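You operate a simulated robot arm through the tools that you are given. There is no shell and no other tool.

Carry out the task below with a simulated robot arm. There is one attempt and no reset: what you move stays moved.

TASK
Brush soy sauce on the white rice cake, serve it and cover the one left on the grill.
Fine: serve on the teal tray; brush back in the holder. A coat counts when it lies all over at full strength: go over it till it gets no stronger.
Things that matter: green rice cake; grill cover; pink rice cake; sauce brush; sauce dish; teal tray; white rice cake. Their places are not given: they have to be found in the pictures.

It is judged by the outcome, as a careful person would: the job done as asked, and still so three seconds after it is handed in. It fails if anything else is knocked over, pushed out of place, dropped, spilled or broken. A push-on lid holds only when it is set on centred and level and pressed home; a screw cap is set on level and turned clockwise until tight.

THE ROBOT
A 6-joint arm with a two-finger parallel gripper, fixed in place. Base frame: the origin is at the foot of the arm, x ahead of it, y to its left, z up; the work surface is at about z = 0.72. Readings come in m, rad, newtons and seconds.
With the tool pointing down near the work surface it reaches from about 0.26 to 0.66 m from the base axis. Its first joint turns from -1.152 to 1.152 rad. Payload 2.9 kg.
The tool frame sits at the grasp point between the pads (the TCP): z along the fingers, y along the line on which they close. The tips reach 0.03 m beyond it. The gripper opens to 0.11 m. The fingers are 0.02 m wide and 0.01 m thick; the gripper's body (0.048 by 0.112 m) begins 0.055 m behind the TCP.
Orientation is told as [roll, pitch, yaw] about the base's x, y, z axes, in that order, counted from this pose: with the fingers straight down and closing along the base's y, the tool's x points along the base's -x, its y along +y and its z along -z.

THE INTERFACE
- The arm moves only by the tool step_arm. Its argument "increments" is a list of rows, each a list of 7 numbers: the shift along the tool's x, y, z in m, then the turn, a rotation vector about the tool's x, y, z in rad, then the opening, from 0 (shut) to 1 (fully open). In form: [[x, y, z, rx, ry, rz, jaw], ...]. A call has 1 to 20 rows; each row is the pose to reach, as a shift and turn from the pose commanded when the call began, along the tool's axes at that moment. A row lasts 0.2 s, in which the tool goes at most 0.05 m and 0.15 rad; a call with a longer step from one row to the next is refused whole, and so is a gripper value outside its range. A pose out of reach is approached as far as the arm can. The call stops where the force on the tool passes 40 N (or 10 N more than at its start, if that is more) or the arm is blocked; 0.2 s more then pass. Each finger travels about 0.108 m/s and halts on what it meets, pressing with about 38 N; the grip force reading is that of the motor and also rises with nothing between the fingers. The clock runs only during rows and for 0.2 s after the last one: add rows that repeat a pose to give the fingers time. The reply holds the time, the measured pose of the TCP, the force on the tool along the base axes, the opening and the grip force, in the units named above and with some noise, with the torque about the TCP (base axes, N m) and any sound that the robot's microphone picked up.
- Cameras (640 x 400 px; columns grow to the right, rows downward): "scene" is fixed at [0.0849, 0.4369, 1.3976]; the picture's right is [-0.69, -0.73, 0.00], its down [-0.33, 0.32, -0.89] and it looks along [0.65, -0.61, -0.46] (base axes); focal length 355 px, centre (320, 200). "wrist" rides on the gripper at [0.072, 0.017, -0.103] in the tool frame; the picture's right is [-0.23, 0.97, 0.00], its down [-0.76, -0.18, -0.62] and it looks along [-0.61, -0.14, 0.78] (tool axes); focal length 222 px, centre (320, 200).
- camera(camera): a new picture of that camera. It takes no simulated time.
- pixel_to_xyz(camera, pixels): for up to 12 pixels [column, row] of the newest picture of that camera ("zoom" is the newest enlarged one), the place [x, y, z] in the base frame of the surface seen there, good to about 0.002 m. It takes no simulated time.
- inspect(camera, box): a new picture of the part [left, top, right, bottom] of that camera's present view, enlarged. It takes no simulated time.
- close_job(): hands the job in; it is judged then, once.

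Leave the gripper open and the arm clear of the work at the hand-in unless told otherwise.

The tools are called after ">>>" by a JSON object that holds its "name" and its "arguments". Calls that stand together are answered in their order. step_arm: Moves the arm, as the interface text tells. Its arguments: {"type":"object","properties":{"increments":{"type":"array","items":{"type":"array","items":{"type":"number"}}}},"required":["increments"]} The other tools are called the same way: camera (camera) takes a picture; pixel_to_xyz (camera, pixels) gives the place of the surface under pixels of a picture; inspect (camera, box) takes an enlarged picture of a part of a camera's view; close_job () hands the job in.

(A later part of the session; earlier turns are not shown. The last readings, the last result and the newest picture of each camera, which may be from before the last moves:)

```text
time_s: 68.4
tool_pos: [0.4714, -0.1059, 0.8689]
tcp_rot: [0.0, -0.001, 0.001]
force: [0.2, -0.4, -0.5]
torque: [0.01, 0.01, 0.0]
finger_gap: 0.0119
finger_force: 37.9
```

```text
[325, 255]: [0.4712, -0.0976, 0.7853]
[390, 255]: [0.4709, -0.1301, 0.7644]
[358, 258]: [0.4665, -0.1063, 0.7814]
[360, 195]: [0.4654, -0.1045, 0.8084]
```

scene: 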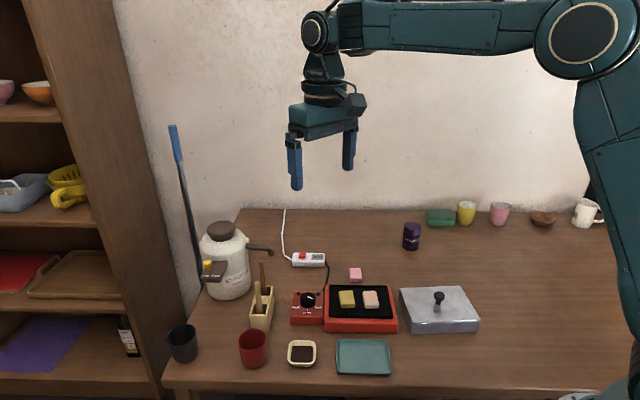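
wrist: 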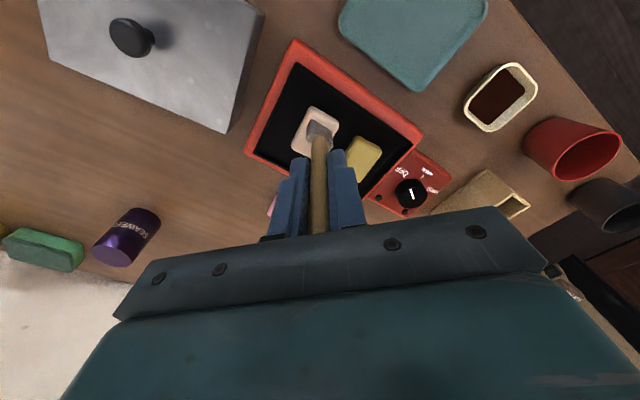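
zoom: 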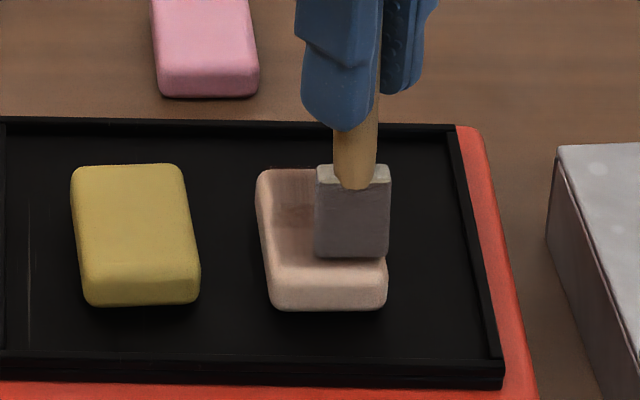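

Head end at z ≈ 0.785, placed well at the near right. I run the three lanes again with the fresh load.

>>> {"name": "step_arm", "arguments": {"increments": [[0, 0, 0.005, 0, 0, 0, 0], [0, 0, 0.005, 0, 0, 0, 0], [-0.0066, -0.0061, 0.005, 0, 0, 0, 0], [-0.0131, -0.0122, 0.005, 0, 0, 0, 0], [-0.0197, -0.0184, 0.005, 0, 0, 0, 0], [-0.0263, -0.0245, 0.005, 0, 0, 0, 0], [-0.0317, -0.0187, 0.005, 0, 0, 0, 0], [-0.0251, -0.0126, 0.005, 0, 0, 0, 0], [-0.0185, -0.0064, 0.005, 0, 0, 0, 0], [-0.012, -0.0003, 0.005, 0, 0, 0, 0], [-0.0054, 0.0058, 0.005, 0, 0, 0, 0], [-0.0054, 0.0058, 0.005, 0, 0, 0, 0], [-0.0109, 0.0117, 0.005, 0, 0, 0, 0], [-0.0175, 0.0056, 0.005, 0, 0, 0, 0], [-0.024, -0.0005, 0.005, 0, 0, 0, 0], [-0.0306, -0.0067, 0.005, 0, 0, 0, 0], [-0.0372, -0.0128, 0.005, 0, 0, 0, 0], [-0.0372, -0.0128, 0.005, 0, 0, 0, 0], [-0.0372, -0.0128, -0.01, 0, 0, 0, 0], [-0.0372, -0.0128, -0.045, 0, 0, 0, 0]]}}

>>> {"name": "inspect", "arguments": {"camera": "scene", "box": [362, 290, 384, 305]}}

>>> {"name": "inspect", "arguments": {"camera": "wrist", "box": [290, 50, 370, 140]}}

```text
time_s: 72.6
tool_pos: [0.5047, -0.1198, 0.9159]
tcp_rot: [0.0, 0.003, -0.001]
force: [-0.7, -0.8, 0.1]
torque: [-0.03, 0.02, -0.02]
finger_gap: 0.0116
finger_force: 38.1
```

```text
16.00 times, centred on (373, 298) of scene
```

zoom: 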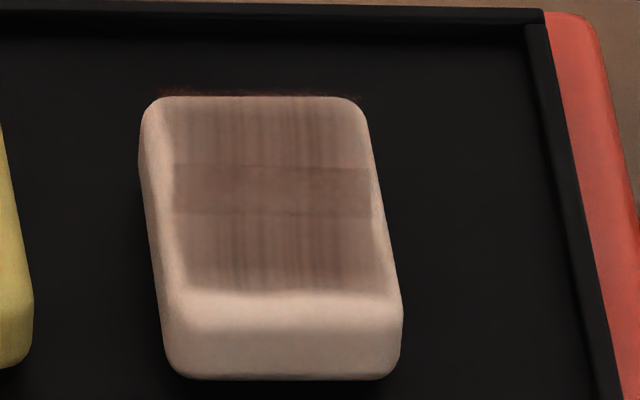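

```text
4.44 times, centred on (330, 95) of wrist
```

zoom: 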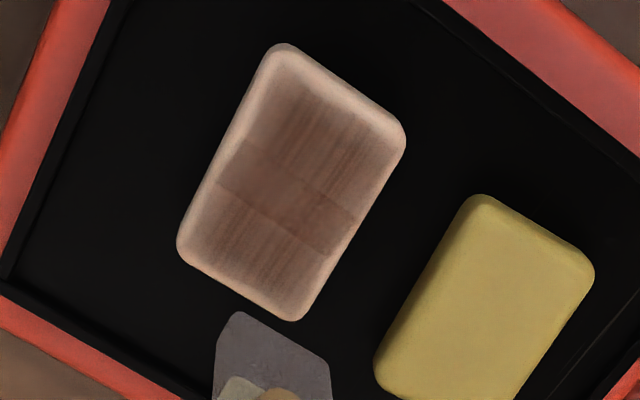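

Again the same as before, with a full load: the coat gets no stronger and covers both halves. Now I take the brush back: up, round by the tray and the dish, to above the holder.

>>> {"name": "step_arm", "arguments": {"increments": [[0, 0, -0.03, 0, 0, 0, 0], [0.0307, 0.0329, -0.03, 0, 0, 0, 0], [0.0537, 0.0729, -0.03, 0, 0, 0, 0], [0.0537, 0.1179, -0.03, 0, 0, 0, 0], [0.0337, 0.1579, -0.03, 0, 0, 0, 0], [0.0117, 0.1959, -0.03, 0, 0, 0, 0], [-0.0003, 0.2114, -0.03, 0, 0, 0, 0], [-0.0003, 0.2114, -0.03, 0, 0, 0, 0], [-0.0463, 0.2179, -0.03, 0, 0, 0, 0], [-0.0913, 0.2239, -0.03, 0, 0, 0, 0], [-0.1306, 0.2268, -0.03, 0, 0, 0, 0], [-0.1306, 0.2268, -0.03, 0, 0, 0, 0], [-0.1306, 0.2268, -0.03, 0, 0, 0, 0]]}}

>>> {"name": "inspect", "arguments": {"camera": "wrist", "box": [270, 60, 370, 170]}}

>>> {"name": "inspect", "arguments": {"camera": "scene", "box": [230, 230, 310, 350]}}

>>> {"name": "inspect", "arguments": {"camera": "scene", "box": [315, 275, 405, 340]}}

```text
time_s: 75.4
tool_pos: [0.6391, 0.1093, 0.945]
tcp_rot: [0.002, 0.002, -0.001]
force: [-0.6, 0.5, -0.1]
torque: [0.03, 0.02, 0.0]
finger_gap: 0.0118
finger_force: 38.4
```

```text
3.64 times, centred on (320, 115) of wrist
```

zoom: 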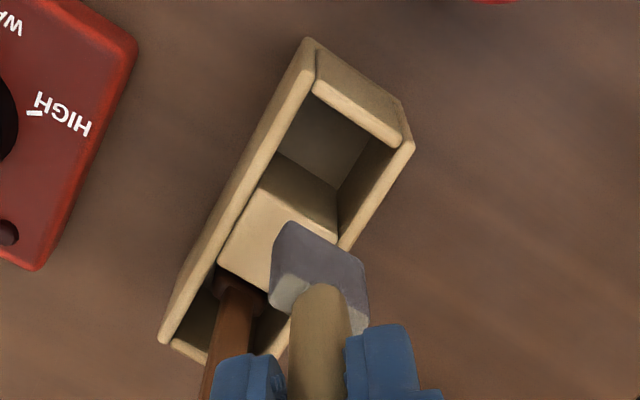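

```text
3.33 times, centred on (270, 290) of scene
```

zoom: 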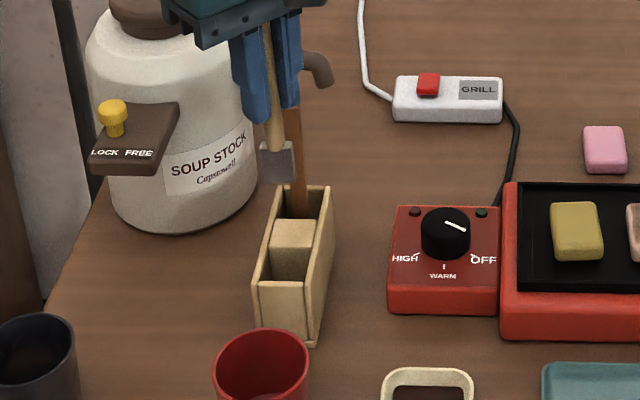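

```text
6.15 times, centred on (360, 308) of scene
```

zoom: 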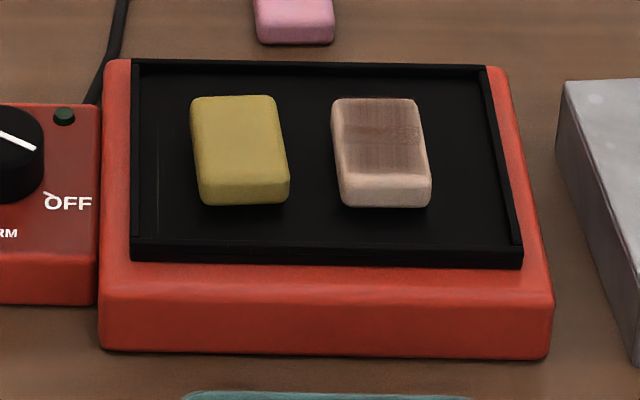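

The brush tilts a bit in the grip. I'll measure the head and the opening of the front compartment.

>>> {"name": "inspect", "arguments": {"camera": "wrist", "box": [280, 70, 360, 160]}}

>>> {"name": "pixel_to_xyz", "arguments": {"camera": "zoom", "pixels": [[310, 70], [412, 138], [265, 170], [345, 212], [255, 240], [290, 240], [372, 285], [365, 345], [270, 300], [300, 20], [430, 120], [315, 345]]}}

>>> {"name": "inspect", "arguments": {"camera": "scene", "box": [240, 250, 290, 340]}}

```text
4.44 times, centred on (320, 115) of wrist
```

zoom: 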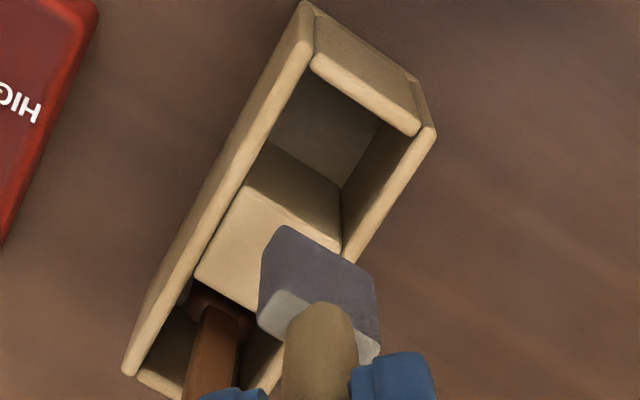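

```text
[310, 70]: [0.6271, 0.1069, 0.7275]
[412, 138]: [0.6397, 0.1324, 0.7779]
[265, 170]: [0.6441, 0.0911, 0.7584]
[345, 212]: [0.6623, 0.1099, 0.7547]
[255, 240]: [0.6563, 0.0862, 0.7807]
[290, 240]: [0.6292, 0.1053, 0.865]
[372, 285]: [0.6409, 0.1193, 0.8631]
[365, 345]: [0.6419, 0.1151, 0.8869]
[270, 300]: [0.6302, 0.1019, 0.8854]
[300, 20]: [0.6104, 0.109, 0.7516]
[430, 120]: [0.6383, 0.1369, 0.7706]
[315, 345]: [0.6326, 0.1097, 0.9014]
```

```text
4.44 times, centred on (265, 295) of scene
```

zoom: 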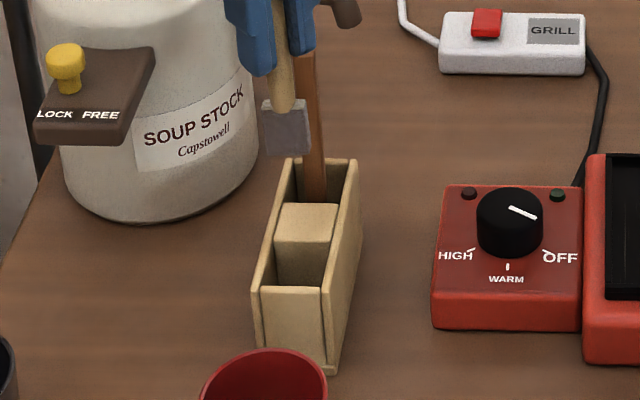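

I'll query the rim edges of the front compartment on the wrist close-up.

>>> {"name": "inspect", "arguments": {"camera": "wrist", "box": [280, 70, 360, 160]}}

>>> {"name": "pixel_to_xyz", "arguments": {"camera": "zoom", "pixels": [[316, 64], [414, 131], [365, 97], [250, 194], [334, 243], [292, 220], [280, 105], [385, 190], [426, 135], [303, 30], [330, 120], [200, 270]]}}

```text
4.44 times, centred on (320, 115) of wrist
```

zoom: 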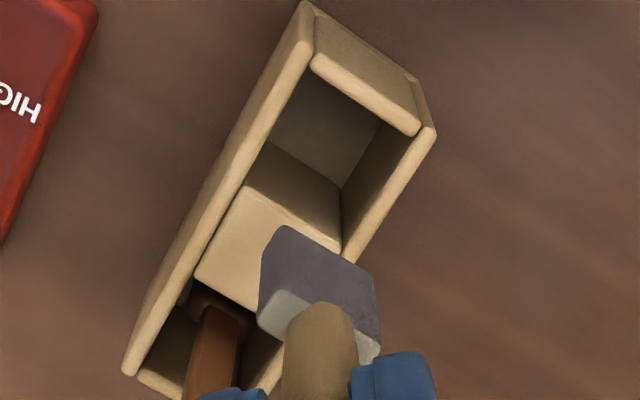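

```text
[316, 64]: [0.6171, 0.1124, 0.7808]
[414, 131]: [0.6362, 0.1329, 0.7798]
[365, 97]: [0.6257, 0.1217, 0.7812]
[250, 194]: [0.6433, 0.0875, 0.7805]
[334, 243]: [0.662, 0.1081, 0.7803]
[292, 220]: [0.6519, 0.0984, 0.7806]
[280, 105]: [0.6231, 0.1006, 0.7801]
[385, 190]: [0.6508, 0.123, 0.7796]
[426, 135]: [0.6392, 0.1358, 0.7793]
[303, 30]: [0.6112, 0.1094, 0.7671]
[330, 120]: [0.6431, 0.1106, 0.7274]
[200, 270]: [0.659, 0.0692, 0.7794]
```

The compartment opening is centred at (0.6395, 0.1094), about 31 mm square. I'll confirm the head's position from the scene view too.

>>> {"name": "inspect", "arguments": {"camera": "scene", "box": [240, 250, 290, 340]}}

>>> {"name": "pixel_to_xyz", "arguments": {"camera": "zoom", "pixels": [[270, 148], [306, 150], [288, 150], [266, 108], [302, 112], [284, 105], [276, 60]]}}

```text
4.44 times, centred on (265, 295) of scene
```

zoom: 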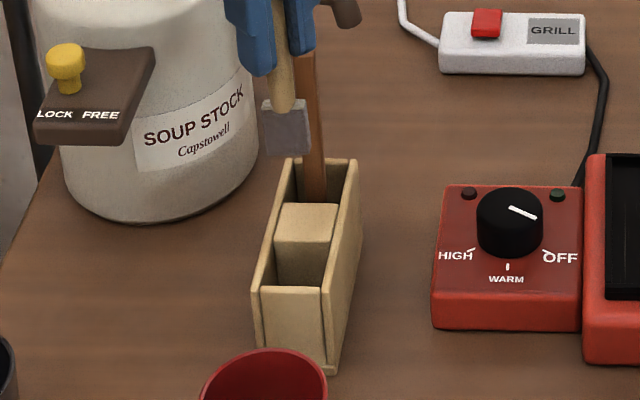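

```text
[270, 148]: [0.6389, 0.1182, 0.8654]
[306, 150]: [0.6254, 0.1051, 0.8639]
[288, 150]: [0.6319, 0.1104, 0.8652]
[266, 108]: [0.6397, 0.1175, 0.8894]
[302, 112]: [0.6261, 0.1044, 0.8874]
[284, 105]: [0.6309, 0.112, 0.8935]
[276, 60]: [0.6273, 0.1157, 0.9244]
```

Head centre ≈ (0.637, 0.1085); I'll shift 2 mm and lower until the head's end is just above the rim, then check.

>>> {"name": "step_arm", "arguments": {"increments": [[-0.0022, 0.0011, 0.02, 0, 0, 0, 0], [-0.0022, 0.0011, 0.05, 0, 0, 0, 0], [-0.0022, 0.0011, 0.072, 0, 0, 0, 0], [-0.0022, 0.0011, 0.072, 0, 0, 0, 0]]}}

>>> {"name": "inspect", "arguments": {"camera": "wrist", "box": [270, 60, 370, 170]}}

>>> {"name": "inspect", "arguments": {"camera": "scene", "box": [235, 260, 295, 340]}}

```text
time_s: 76.4
tool_pos: [0.6389, 0.11, 0.8741]
tcp_rot: [0.001, 0.001, 0.0]
force: [0.4, 0.0, 0.9]
torque: [-0.01, -0.02, -0.01]
finger_gap: 0.0117
finger_force: 37.8
```

```text
3.64 times, centred on (320, 115) of wrist
```

zoom: 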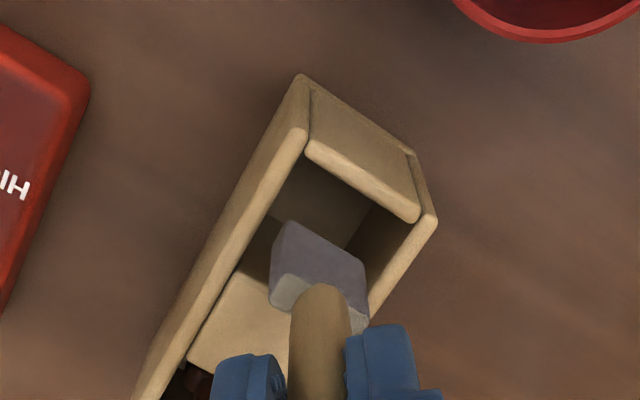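

```text
5.00 times, centred on (265, 300) of scene
```

zoom: 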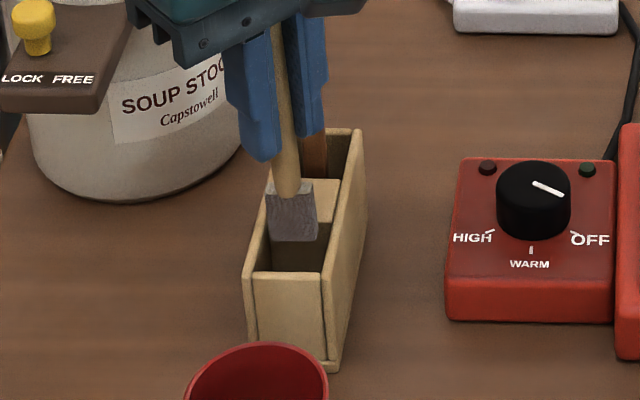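

The head hovers over the opening. I'll measure its lower corners against the rim once more.

>>> {"name": "inspect", "arguments": {"camera": "wrist", "box": [290, 80, 350, 160]}}

>>> {"name": "pixel_to_xyz", "arguments": {"camera": "zoom", "pixels": [[250, 215], [385, 275], [320, 240], [238, 320], [380, 355], [310, 110], [470, 205], [240, 230], [205, 310]]}}

```text
5.00 times, centred on (320, 120) of wrist
```

zoom: 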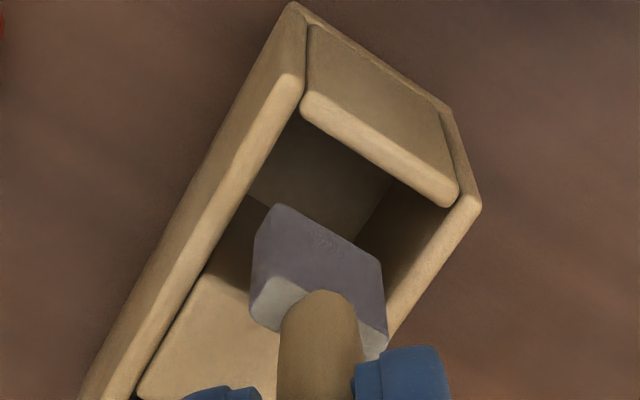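

```text
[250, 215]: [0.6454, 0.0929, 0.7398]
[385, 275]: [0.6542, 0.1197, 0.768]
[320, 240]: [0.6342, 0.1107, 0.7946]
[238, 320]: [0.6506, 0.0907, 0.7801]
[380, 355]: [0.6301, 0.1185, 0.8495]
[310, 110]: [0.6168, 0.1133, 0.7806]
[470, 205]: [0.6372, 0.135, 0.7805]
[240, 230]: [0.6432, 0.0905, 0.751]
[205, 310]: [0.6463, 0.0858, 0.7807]
```

The head is inside the opening's outline with 3 mm to spare; I'll shift 2 mm more toward the centre and lower it to about 2 mm above the holder floor.

>>> {"name": "step_arm", "arguments": {"increments": [[-0.0013, 0.0015, 0.006, 0, 0, 0, 0], [-0.0013, 0.0015, 0.018, 0, 0, 0, 0], [-0.0013, 0.0015, 0.03, 0, 0, 0, 0], [-0.0013, 0.0015, 0.042, 0, 0, 0, 0], [-0.0013, 0.0015, 0.05, 0, 0, 0, 0], [-0.0013, 0.0015, 0.0545, 0, 0, 0, 0], [-0.0013, 0.0015, 0.0545, 0, 0, 0, 0]]}}

>>> {"name": "inspect", "arguments": {"camera": "wrist", "box": [270, 60, 370, 170]}}

>>> {"name": "inspect", "arguments": {"camera": "scene", "box": [235, 260, 295, 340]}}

```text
time_s: 78.0
tool_pos: [0.6416, 0.113, 0.8185]
tcp_rot: [0.0, 0.0, 0.001]
force: [-0.2, -0.1, -0.5]
torque: [0.0, -0.03, -0.03]
finger_gap: 0.0121
finger_force: 37.8
```

```text
3.64 times, centred on (320, 115) of wrist
```

zoom: 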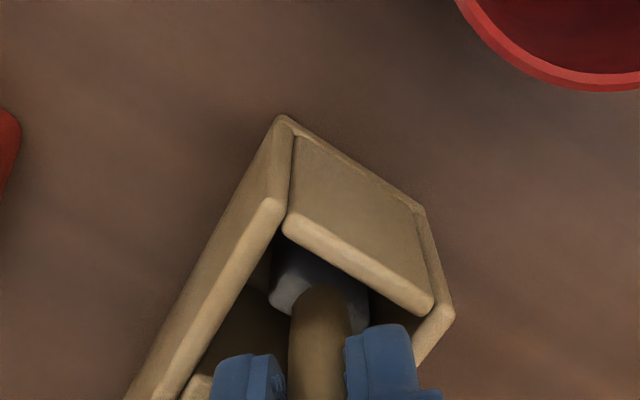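

```text
5.00 times, centred on (265, 300) of scene
```

zoom: 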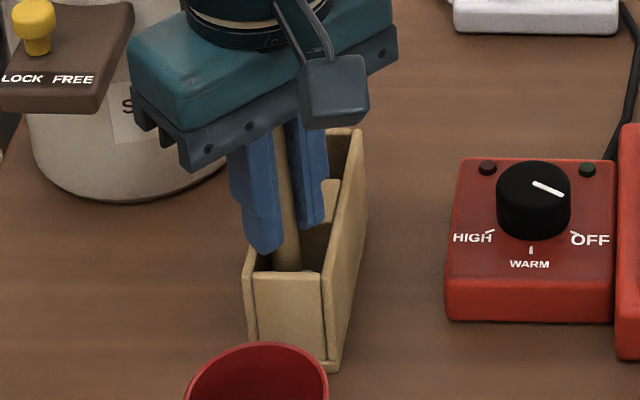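

The brush is in its compartment with no side force. I'll lower 1 mm more and open the fingers gradually.

>>> {"name": "step_arm", "arguments": {"increments": [[0, 0, 0.001, 0, 0, 0, 0], [0, 0, 0.001, 0, 0, 0, 0.13], [0, 0, 0.001, 0, 0, 0, 0.2], [0, 0, 0.001, 0, 0, 0, 0.35], [0, 0, 0.001, 0, 0, 0, 0.45], [0, 0, 0.001, 0, 0, 0, 0.45]]}}

>>> {"name": "inspect", "arguments": {"camera": "scene", "box": [235, 260, 295, 340]}}

>>> {"name": "inspect", "arguments": {"camera": "wrist", "box": [250, 80, 390, 240]}}

```text
time_s: 79.4
tool_pos: [0.6419, 0.112, 0.8171]
tcp_rot: [-0.001, 0.0, 0.001]
force: [0.4, 0.4, 0.7]
torque: [0.02, 0.01, 0.0]
finger_gap: 0.0495
finger_force: 0.0
```

```text
5.00 times, centred on (265, 300) of scene
```

zoom: 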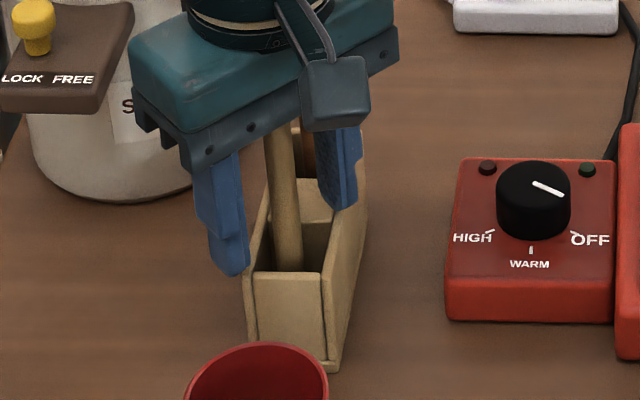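

```text
2.50 times, centred on (320, 160) of wrist
```

zoom: 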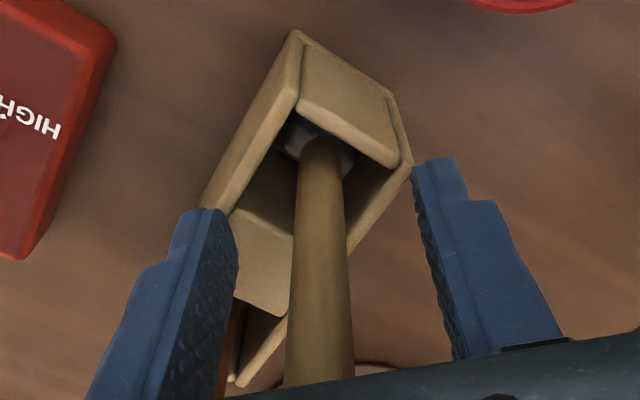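

Released and standing in the holder. I'll raise the hand straight up.

>>> {"name": "step_arm", "arguments": {"increments": [[0, 0, -0.015, 0, 0, 0, 0.45], [0, 0, -0.04, 0, 0, 0, 0.45], [0, 0, -0.08, 0, 0, 0, 0.45], [0, 0, -0.12, 0, 0, 0, 0.45], [0, 0, -0.14, 0, 0, 0, 0.45]]}}

>>> {"name": "inspect", "arguments": {"camera": "scene", "box": [200, 230, 330, 350]}}

>>> {"name": "inspect", "arguments": {"camera": "wrist", "box": [250, 50, 390, 200]}}

```text
time_s: 80.6
tool_pos: [0.6393, 0.1129, 0.956]
tcp_rot: [0.0, 0.002, 0.0]
force: [-0.3, -0.7, 0.0]
torque: [0.03, 0.04, 0.01]
finger_gap: 0.0495
finger_force: 0.0
```

```text
3.33 times, centred on (265, 290) of scene
```

zoom: 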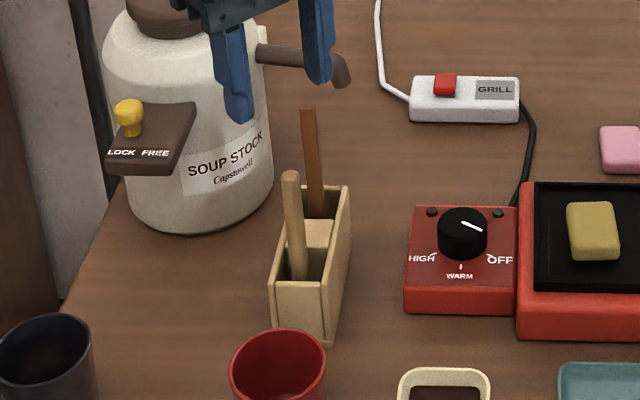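

```text
2.67 times, centred on (320, 125) of wrist
```

zoom: 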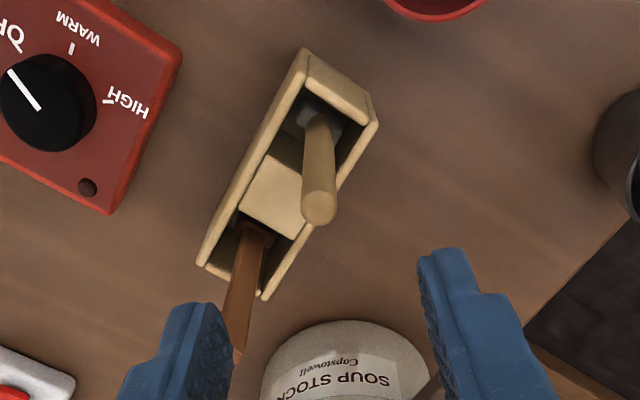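

The brush is back in its compartment. Next I measure the white cake precisely for the grasp.

>>> {"name": "inspect", "arguments": {"camera": "scene", "box": [340, 280, 400, 320]}}

>>> {"name": "pixel_to_xyz", "arguments": {"camera": "zoom", "pixels": [[272, 115], [365, 115], [384, 215], [288, 217], [325, 165], [330, 240], [275, 165], [376, 165], [318, 118], [336, 218]]}}

```text
10.00 times, centred on (370, 300) of scene
```

zoom: 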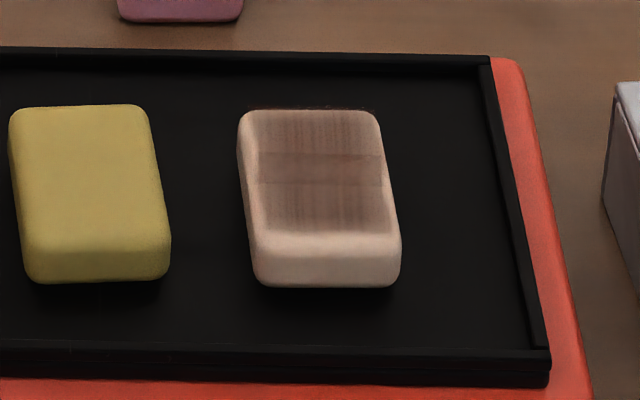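

```text
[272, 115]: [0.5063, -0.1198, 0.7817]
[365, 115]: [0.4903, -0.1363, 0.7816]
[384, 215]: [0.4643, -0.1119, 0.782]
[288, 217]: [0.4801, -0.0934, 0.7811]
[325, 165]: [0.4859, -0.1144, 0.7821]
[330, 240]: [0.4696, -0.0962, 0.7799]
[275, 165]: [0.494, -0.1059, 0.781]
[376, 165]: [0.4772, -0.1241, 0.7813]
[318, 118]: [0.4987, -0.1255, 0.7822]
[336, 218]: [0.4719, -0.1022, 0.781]
```

Before picking it up I want to be sure about the coat: the middle band looks a touch darker than both ends. I'll measure the band borders and view them tightly.

>>> {"name": "inspect", "arguments": {"camera": "scene", "box": [362, 290, 382, 303]}}

>>> {"name": "pixel_to_xyz", "arguments": {"camera": "zoom", "pixels": [[270, 100], [270, 172], [270, 225], [275, 298], [275, 320], [180, 200], [378, 200], [270, 140], [272, 260], [150, 200]]}}

>>> {"name": "inspect", "arguments": {"camera": "scene", "box": [366, 292, 378, 302]}}

```text
16.00 times, centred on (372, 296) of scene
```

zoom: 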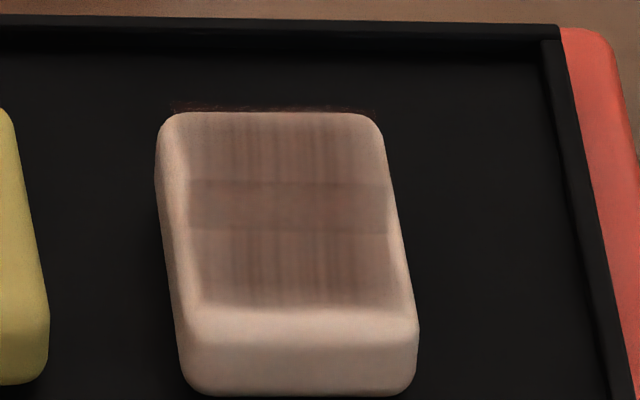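

```text
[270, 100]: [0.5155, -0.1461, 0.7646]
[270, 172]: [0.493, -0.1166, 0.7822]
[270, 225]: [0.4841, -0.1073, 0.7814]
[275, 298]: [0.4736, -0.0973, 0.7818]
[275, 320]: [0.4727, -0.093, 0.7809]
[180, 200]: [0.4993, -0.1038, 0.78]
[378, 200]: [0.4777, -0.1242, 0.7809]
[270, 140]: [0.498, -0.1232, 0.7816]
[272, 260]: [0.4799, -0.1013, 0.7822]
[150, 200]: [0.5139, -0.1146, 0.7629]
```

```text
16.00 times, centred on (372, 297) of scene
```

zoom: 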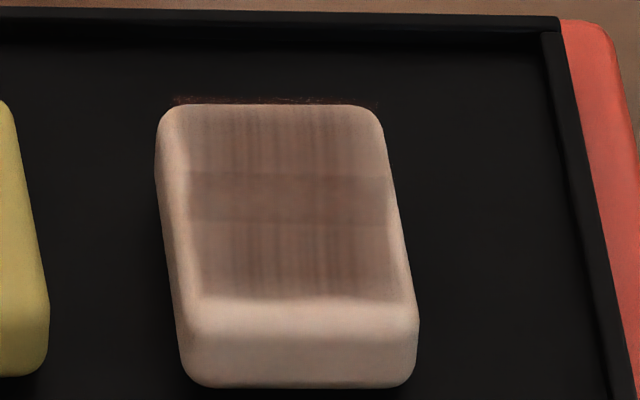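

The darker middle is where the two coat halves overlap; both halves look equally strong and didn't change over the last sets, so the coat is full. Now I go above the white cake, turning 45° so the fingers close along its long axis, away from the green cake.

>>> {"name": "step_arm", "arguments": {"increments": [[0.0226, -0.0322, 0.0, 0, 0, -0.1136, 0.5], [0.0451, -0.0645, 0.0, 0, 0, -0.2271, 0.55], [0.0677, -0.0967, 0.0, 0, 0, -0.3407, 0.55], [0.0903, -0.129, 0.0, 0, 0, -0.4543, 0.55], [0.1129, -0.1612, 0.01, 0, 0, -0.5679, 0.55], [0.1354, -0.1935, 0.02, 0, 0, -0.6814, 0.55], [0.158, -0.2257, 0.0375, 0, 0, -0.795, 0.55], [0.158, -0.2257, 0.0375, 0, 0, -0.795, 0.55]]}}

>>> {"name": "camera", "arguments": {"camera": "wrist"}}

>>> {"name": "inspect", "arguments": {"camera": "scene", "box": [300, 200, 440, 340]}}

```text
time_s: 82.4
tool_pos: [0.4825, -0.112, 0.9161]
tcp_rot: [-0.001, -0.001, 0.796]
force: [0.2, 0.0, 0.1]
torque: [0.01, -0.01, -0.03]
finger_gap: 0.0604
finger_force: 0.0
```

```text
taken
```

wrist: 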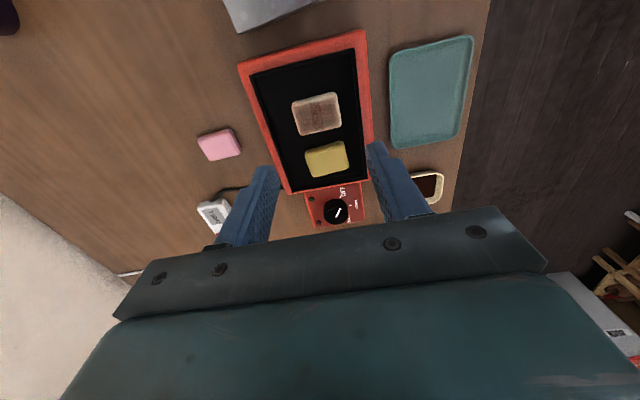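

```text
2.86 times, centred on (370, 270) of scene
```

zoom: 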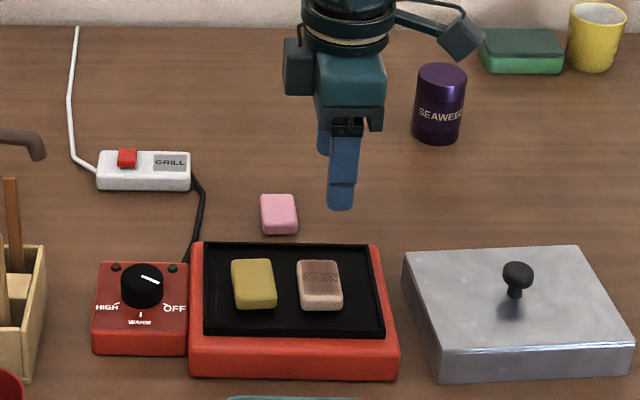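

The hand is above the cake; it appears at about (317,115), where I expect (320,113). I'll measure its edges in this view.

>>> {"name": "inspect", "arguments": {"camera": "wrist", "box": [270, 70, 370, 190]}}

>>> {"name": "pixel_to_xyz", "arguments": {"camera": "zoom", "pixels": [[230, 135], [300, 110], [375, 115], [395, 175], [390, 215], [320, 235], [250, 245], [235, 190], [310, 175]]}}

```text
3.33 times, centred on (320, 130) of wrist
```

zoom: 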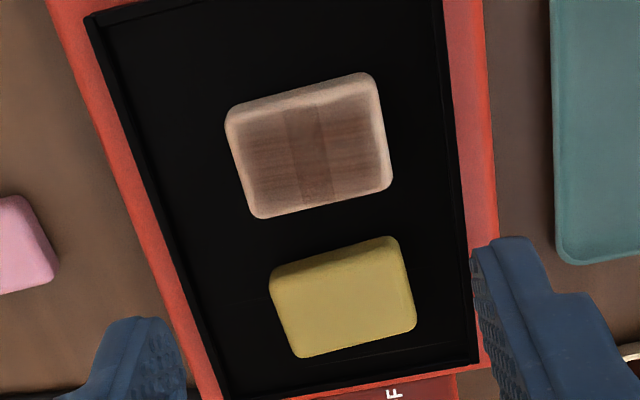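

```text
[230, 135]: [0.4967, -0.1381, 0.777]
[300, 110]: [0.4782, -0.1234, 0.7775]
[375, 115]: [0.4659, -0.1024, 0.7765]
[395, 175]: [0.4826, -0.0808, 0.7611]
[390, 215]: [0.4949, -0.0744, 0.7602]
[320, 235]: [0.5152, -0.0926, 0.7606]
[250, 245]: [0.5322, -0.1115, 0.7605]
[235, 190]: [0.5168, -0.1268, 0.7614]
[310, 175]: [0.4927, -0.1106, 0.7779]
```

The cake lies centred and aligned under the hand. I'll lower to TCP z ≈ 0.80, fingers either end of the cake.

>>> {"name": "step_arm", "arguments": {"increments": [[0, 0, 0.03, 0, 0, 0, 0.55], [0, 0, 0.06, 0, 0, 0, 0.55], [0, 0, 0.09, 0, 0, 0, 0.55], [0, 0, 0.11, 0, 0, 0, 0.55], [0, 0, 0.12, 0, 0, 0, 0.55], [0, 0, 0.12, 0, 0, 0, 0.55]]}}

>>> {"name": "inspect", "arguments": {"camera": "scene", "box": [320, 250, 420, 340]}}

>>> {"name": "camera", "arguments": {"camera": "wrist"}}

```text
time_s: 83.8
tool_pos: [0.4837, -0.1135, 0.7994]
tcp_rot: [0.0, 0.001, 0.794]
force: [-0.5, -0.5, -0.8]
torque: [-0.01, 0.01, 0.01]
finger_gap: 0.0606
finger_force: 0.0
```

```text
4.44 times, centred on (370, 295) of scene
```

zoom: 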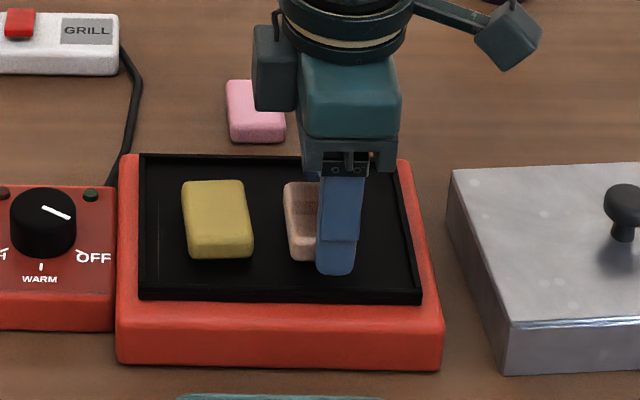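

```text
taken
```

wrist: 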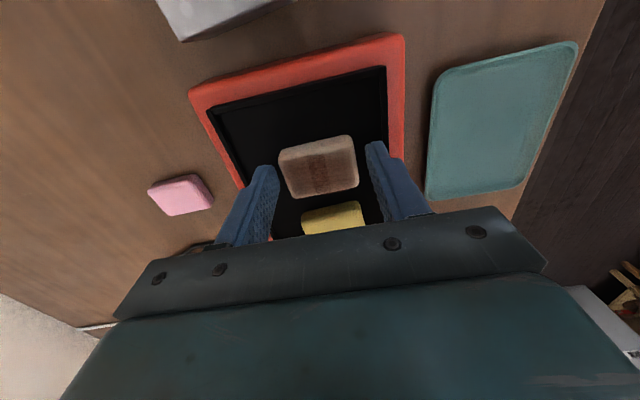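

The cake sits between the fingers, green untouched. I close the grip.

>>> {"name": "step_arm", "arguments": {"increments": [[0, 0, 0, 0, 0, 0, 0.48], [0, 0, 0, 0, 0, 0, 0.42], [0, 0, 0, 0, 0, 0, 0.36], [0, 0, 0, 0, 0, 0, 0.36], [0, 0, 0, 0, 0, 0, 0.36]]}}

>>> {"name": "inspect", "arguments": {"camera": "wrist", "box": [220, 100, 420, 250]}}

```text
time_s: 85.0
tool_pos: [0.4844, -0.1148, 0.8003]
tcp_rot: [0.001, 0.001, 0.794]
force: [-0.2, 0.5, 0.3]
torque: [0.0, 0.02, 0.0]
finger_gap: 0.0488
finger_force: 38.1
```

```text
2.67 times, centred on (320, 175) of wrist
```

zoom: 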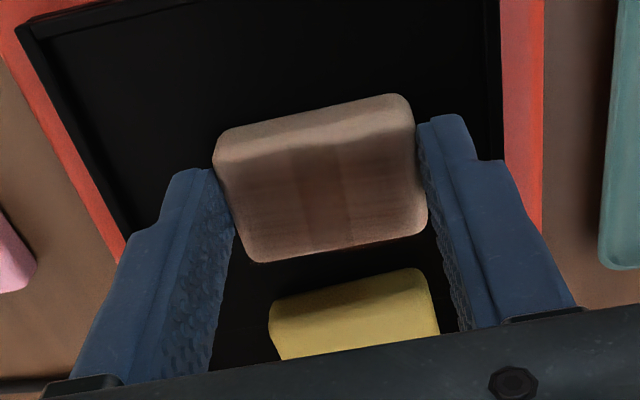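

Gripped (gap 0.0488 m, 38 N). Before lifting I measure the tray's rim and floor.

>>> {"name": "inspect", "arguments": {"camera": "scene", "box": [325, 330, 405, 385]}}

>>> {"name": "pixel_to_xyz", "arguments": {"camera": "zoom", "pixels": [[115, 70], [495, 72], [515, 345], [105, 335], [305, 200], [300, 66], [305, 350], [98, 200], [518, 200], [140, 95], [480, 95], [300, 320]]}}

```text
7.27 times, centred on (365, 358) of scene
```

zoom: 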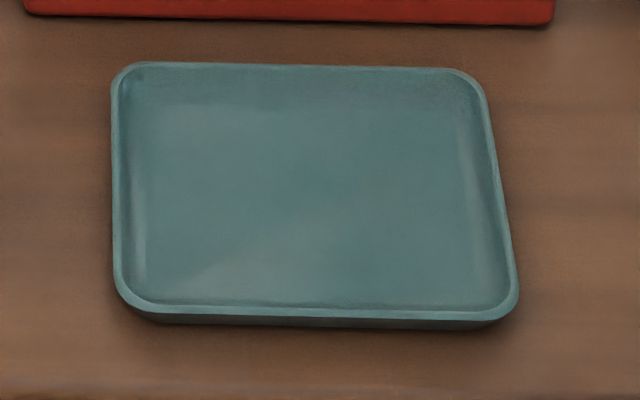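

```text
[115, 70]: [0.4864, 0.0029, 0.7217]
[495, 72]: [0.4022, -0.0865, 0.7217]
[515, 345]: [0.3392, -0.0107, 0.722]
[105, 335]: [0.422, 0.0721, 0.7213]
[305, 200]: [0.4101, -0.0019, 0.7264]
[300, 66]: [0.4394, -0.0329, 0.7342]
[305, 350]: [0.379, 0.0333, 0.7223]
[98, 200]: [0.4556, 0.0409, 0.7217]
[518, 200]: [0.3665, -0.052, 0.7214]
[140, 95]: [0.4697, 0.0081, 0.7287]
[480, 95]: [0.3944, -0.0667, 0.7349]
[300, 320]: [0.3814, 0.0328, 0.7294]
```

Tray centre (0.411, -0.002), floor z 0.7264, rim 0.7345. I'll lift the cake, carry it over the tray and turn it 90° so its long side lies along the tray's long side (more room for the fingers).

>>> {"name": "step_arm", "arguments": {"increments": [[0, 0, -0.02, 0, 0, 0, 0.36], [0, 0, -0.05, 0, 0, 0, 0.36], [0, 0, -0.09, 0, 0, 0, 0.36], [-0.0026, 0.0119, -0.09, 0, 0, 0.1428, 0.36], [-0.0052, 0.0239, -0.09, 0, 0, 0.2856, 0.36], [-0.0077, 0.0358, -0.09, 0, 0, 0.4285, 0.36], [-0.0103, 0.0477, -0.09, 0, 0, 0.5713, 0.36], [-0.0129, 0.0596, -0.09, 0, 0, 0.7141, 0.36], [-0.0155, 0.0716, -0.09, 0, 0, 0.8569, 0.36], [-0.0181, 0.0835, -0.09, 0, 0, 0.9997, 0.36], [-0.0207, 0.0954, -0.09, 0, 0, 1.1425, 0.36], [-0.0232, 0.1073, -0.09, 0, 0, 1.2854, 0.36], [-0.0258, 0.1193, -0.09, 0, 0, 1.4282, 0.36], [-0.0284, 0.1312, -0.09, 0, 0, 1.571, 0.36], [-0.0284, 0.1312, -0.09, 0, 0, 1.571, 0.36]]}}

>>> {"name": "camera", "arguments": {"camera": "wrist"}}

>>> {"name": "inspect", "arguments": {"camera": "scene", "box": [300, 240, 430, 390]}}

```text
time_s: 88.2
tool_pos: [0.4107, -0.0002, 0.8904]
tcp_rot: [0.0, 0.001, -0.778]
force: [0.0, -0.5, -0.8]
torque: [-0.02, 0.0, 0.0]
finger_gap: 0.0488
finger_force: 38.4
```

```text
taken
```

wrist: 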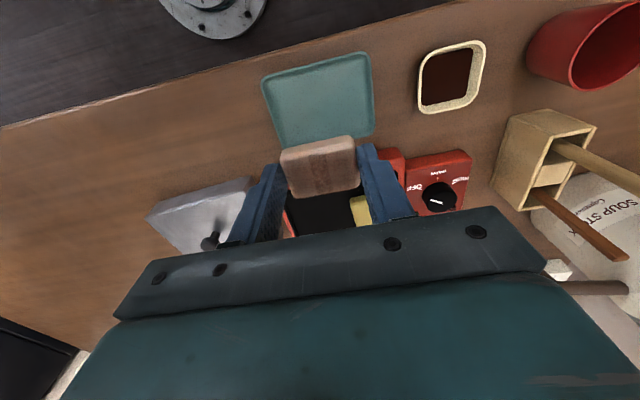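

```text
2.67 times, centred on (365, 315) of scene
```

zoom: 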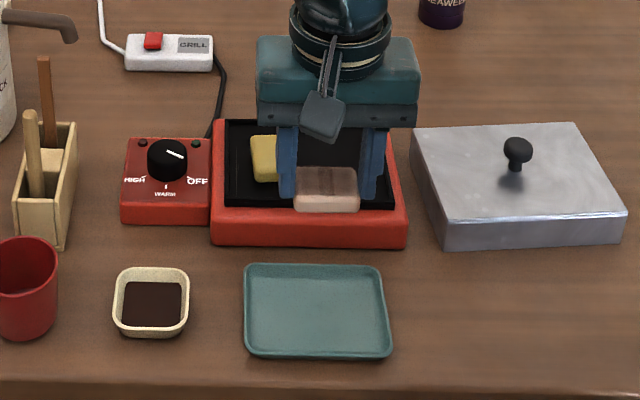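

The cake hangs level over the tray. I'll lower it to just above the floor, then ease down.

>>> {"name": "step_arm", "arguments": {"increments": [[0, 0, 0.03, 0, 0, 0, 0.36], [0, 0, 0.06, 0, 0, 0, 0.36], [0, 0, 0.09, 0, 0, 0, 0.36], [0, 0, 0.11, 0, 0, 0, 0.36], [0, 0, 0.12, 0, 0, 0, 0.36], [0, 0, 0.123, 0, 0, 0, 0.36], [0, 0, 0.123, 0, 0, 0, 0.36]]}}

>>> {"name": "inspect", "arguments": {"camera": "scene", "box": [320, 310, 410, 390]}}

>>> {"name": "inspect", "arguments": {"camera": "wrist", "box": [200, 50, 440, 230]}}

```text
time_s: 89.8
tool_pos: [0.412, -0.0011, 0.7686]
tcp_rot: [0.001, 0.0, -0.777]
force: [0.1, -0.9, 0.4]
torque: [0.02, 0.01, 0.01]
finger_gap: 0.0489
finger_force: 38.1
```

```text
5.00 times, centred on (365, 350) of scene
```

zoom: 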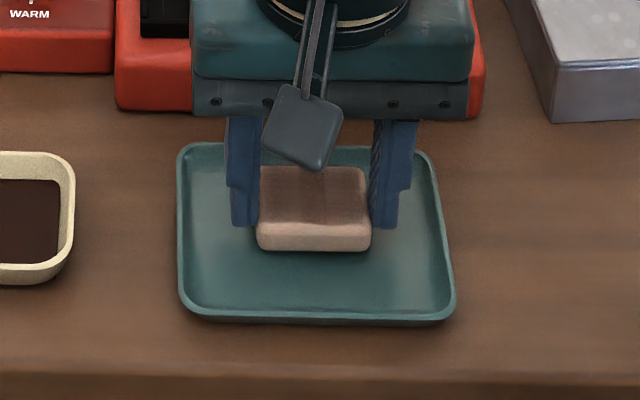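

```text
2.22 times, centred on (320, 140) of wrist
```

zoom: 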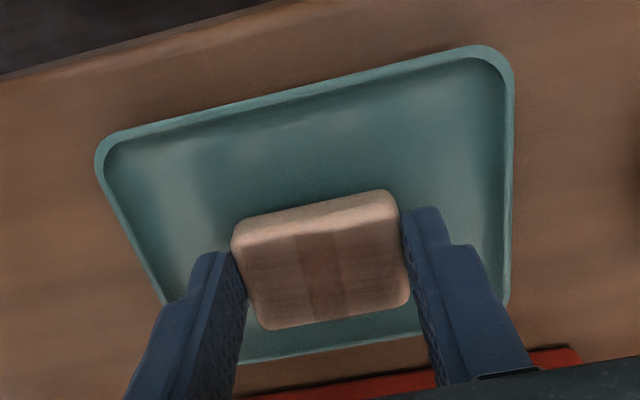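

No contact yet; a few mm to go. I ease down.

>>> {"name": "step_arm", "arguments": {"increments": [[0, 0, 0.001, 0, 0, 0, 0.36], [0, 0, 0.002, 0, 0, 0, 0.36], [0, 0, 0.003, 0, 0, 0, 0.36], [0, 0, 0.003, 0, 0, 0, 0.36]]}}

```text
time_s: 90.8
tool_pos: [0.41, -0.001, 0.765]
tcp_rot: [-0.001, -0.001, -0.777]
force: [0.6, -0.3, -0.4]
torque: [0.0, 0.0, -0.01]
finger_gap: 0.0489
finger_force: 37.9
```

No contact at TCP 0.764. I'll go another 2 mm.

>>> {"name": "step_arm", "arguments": {"increments": [[0, 0, 0.001, 0, 0, 0, 0.36], [0, 0, 0.002, 0, 0, 0, 0.36], [0, 0, 0.002, 0, 0, 0, 0.36]]}}

>>> {"name": "inspect", "arguments": {"camera": "scene", "box": [335, 330, 395, 380]}}

```text
time_s: 91.6
tool_pos: [0.4096, -0.0004, 0.7629]
tcp_rot: [-0.001, 0.001, -0.777]
force: [-2.8, -1.6, 9.4]
torque: [-0.1, 0.04, 0.01]
finger_gap: 0.0492
finger_force: 37.9
```

```text
8.00 times, centred on (365, 355) of scene
```

zoom: 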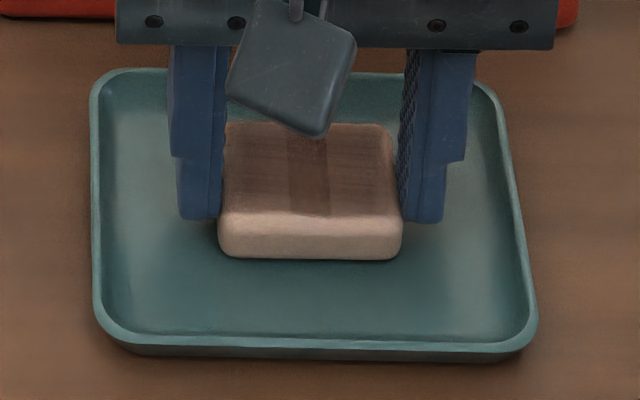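

9.4 N: the cake is on the tray floor. I ease off half a millimetre and open the fingers gently to about 0.06 m.

>>> {"name": "step_arm", "arguments": {"increments": [[0, 0, -0.0005, 0, 0, 0, 0.4], [0, 0, -0.0005, 0, 0, 0, 0.46], [0, 0, -0.0005, 0, 0, 0, 0.52], [0, 0, -0.0005, 0, 0, 0, 0.56], [0, 0, -0.0005, 0, 0, 0, 0.56]]}}

>>> {"name": "inspect", "arguments": {"camera": "scene", "box": [335, 330, 395, 380]}}

```text
time_s: 92.8
tool_pos: [0.4104, -0.0005, 0.7635]
tcp_rot: [-0.001, 0.0, -0.778]
force: [0.6, 0.1, -0.3]
torque: [0.02, 0.03, 0.03]
finger_gap: 0.0616
finger_force: 0.1
```

```text
8.00 times, centred on (365, 355) of scene
```

zoom: 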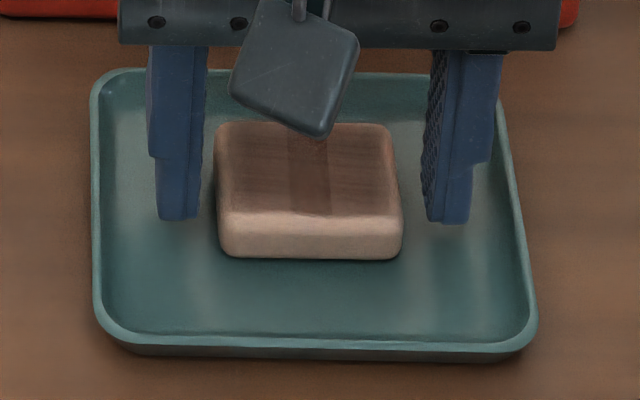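

Released cleanly. I raise the hand straight up and look.

>>> {"name": "step_arm", "arguments": {"increments": [[0, 0, -0.02, 0, 0, 0, 0.56], [0, 0, -0.05, 0, 0, 0, 0.56], [0, 0, -0.09, 0, 0, 0, 0.56], [0, 0, -0.13, 0, 0, 0, 0.56], [0, 0, -0.17, 0, 0, 0, 0.56]]}}

>>> {"name": "camera", "arguments": {"camera": "wrist"}}

>>> {"name": "inspect", "arguments": {"camera": "scene", "box": [325, 320, 405, 385]}}

>>> {"name": "inspect", "arguments": {"camera": "scene", "box": [300, 260, 500, 385]}}

```text
time_s: 94.0
tool_pos: [0.4117, -0.0018, 0.93]
tcp_rot: [-0.001, 0.002, -0.776]
force: [0.5, 0.0, 0.2]
torque: [-0.02, -0.02, 0.01]
finger_gap: 0.0619
finger_force: 0.1
```

```text
taken
```

wrist: 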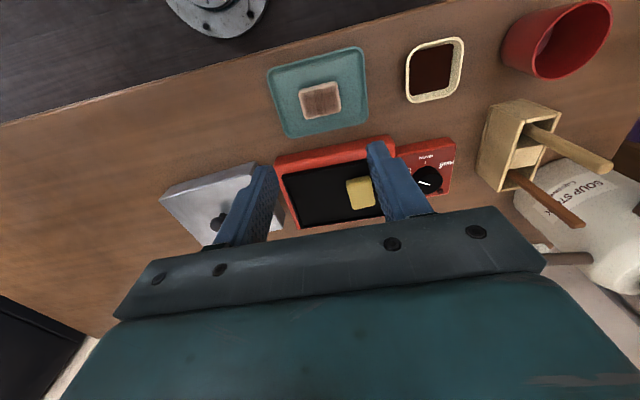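

```text
6.15 times, centred on (365, 352) of scene
```

zoom: 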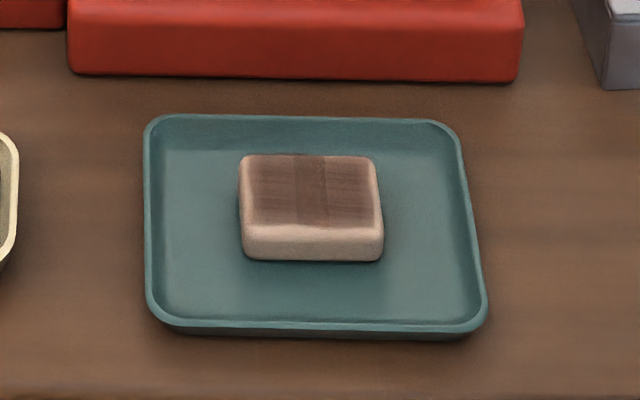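

```text
3.20 times, centred on (400, 322) of scene
```

zoom: 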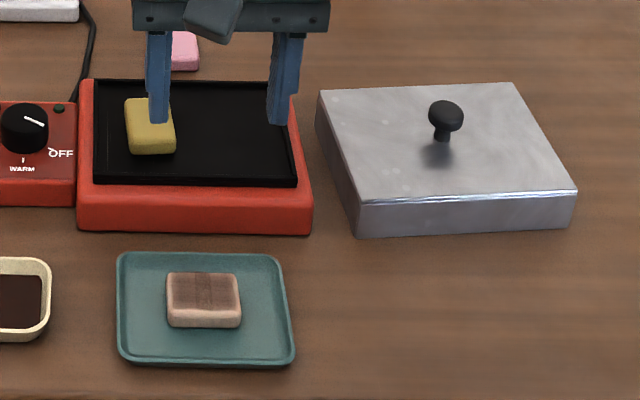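

The white cake is served on the tray. Now the cover: I measure cover and grill carefully.

>>> {"name": "inspect", "arguments": {"camera": "scene", "box": [390, 270, 490, 345]}}

>>> {"name": "pixel_to_xyz", "arguments": {"camera": "zoom", "pixels": [[68, 112], [445, 108], [560, 290], [148, 300], [305, 125], [310, 165], [305, 108], [330, 130], [155, 370], [565, 355], [350, 296], [255, 110]]}}

```text
5.33 times, centred on (440, 308) of scene
```

zoom: 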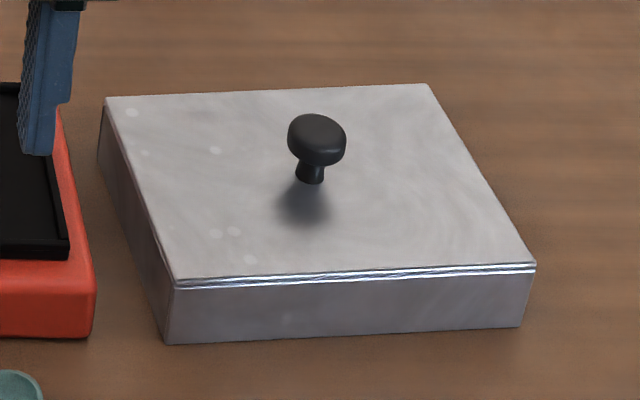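

```text
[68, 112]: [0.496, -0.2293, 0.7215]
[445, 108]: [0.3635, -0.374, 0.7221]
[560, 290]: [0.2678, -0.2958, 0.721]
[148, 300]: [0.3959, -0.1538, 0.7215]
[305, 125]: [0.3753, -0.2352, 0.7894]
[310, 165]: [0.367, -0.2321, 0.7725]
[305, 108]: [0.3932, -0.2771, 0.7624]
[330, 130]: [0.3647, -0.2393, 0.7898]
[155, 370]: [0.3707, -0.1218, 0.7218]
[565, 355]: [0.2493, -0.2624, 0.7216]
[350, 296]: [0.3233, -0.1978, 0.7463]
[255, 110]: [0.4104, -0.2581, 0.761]
```

Now with proper pixels: cover top corners near (108,100), (427,87), (532,260), (178,278); knob top (317,132).

>>> {"name": "pixel_to_xyz", "arguments": {"camera": "zoom", "pixels": [[109, 101], [426, 88], [530, 259], [179, 276], [317, 132], [310, 178], [292, 140], [343, 140], [166, 340], [520, 322], [103, 160], [317, 118]]}}

>>> {"name": "inspect", "arguments": {"camera": "scene", "box": [315, 275, 405, 340]}}

>>> {"name": "pixel_to_xyz", "arguments": {"camera": "zoom", "pixels": [[136, 62], [484, 70], [518, 255], [134, 247], [118, 68], [498, 76], [538, 280], [108, 275], [106, 345], [545, 350], [300, 62], [300, 250]]}}

```text
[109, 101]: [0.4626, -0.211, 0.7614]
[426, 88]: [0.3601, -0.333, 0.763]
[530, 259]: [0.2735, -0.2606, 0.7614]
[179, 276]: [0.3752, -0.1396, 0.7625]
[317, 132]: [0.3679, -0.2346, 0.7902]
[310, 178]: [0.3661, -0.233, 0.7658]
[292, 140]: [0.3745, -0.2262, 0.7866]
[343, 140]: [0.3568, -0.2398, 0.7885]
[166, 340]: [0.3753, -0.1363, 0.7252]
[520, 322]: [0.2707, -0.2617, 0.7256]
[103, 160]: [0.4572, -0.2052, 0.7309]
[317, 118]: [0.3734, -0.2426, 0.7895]
```

```text
6.15 times, centred on (360, 308) of scene
```

zoom: 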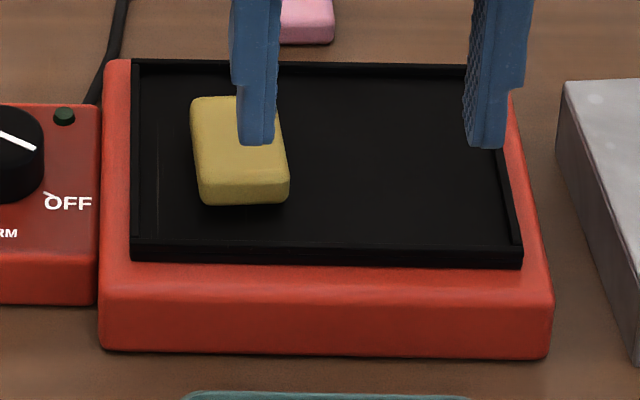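

```text
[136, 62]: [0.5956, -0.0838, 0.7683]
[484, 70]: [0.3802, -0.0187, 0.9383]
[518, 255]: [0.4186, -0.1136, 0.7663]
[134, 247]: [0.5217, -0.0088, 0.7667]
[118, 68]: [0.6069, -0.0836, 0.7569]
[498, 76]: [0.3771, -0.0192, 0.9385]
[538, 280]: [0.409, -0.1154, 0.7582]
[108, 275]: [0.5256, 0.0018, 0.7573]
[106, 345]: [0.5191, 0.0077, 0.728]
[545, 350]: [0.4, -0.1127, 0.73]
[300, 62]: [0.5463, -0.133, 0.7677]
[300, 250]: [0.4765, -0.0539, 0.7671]
```

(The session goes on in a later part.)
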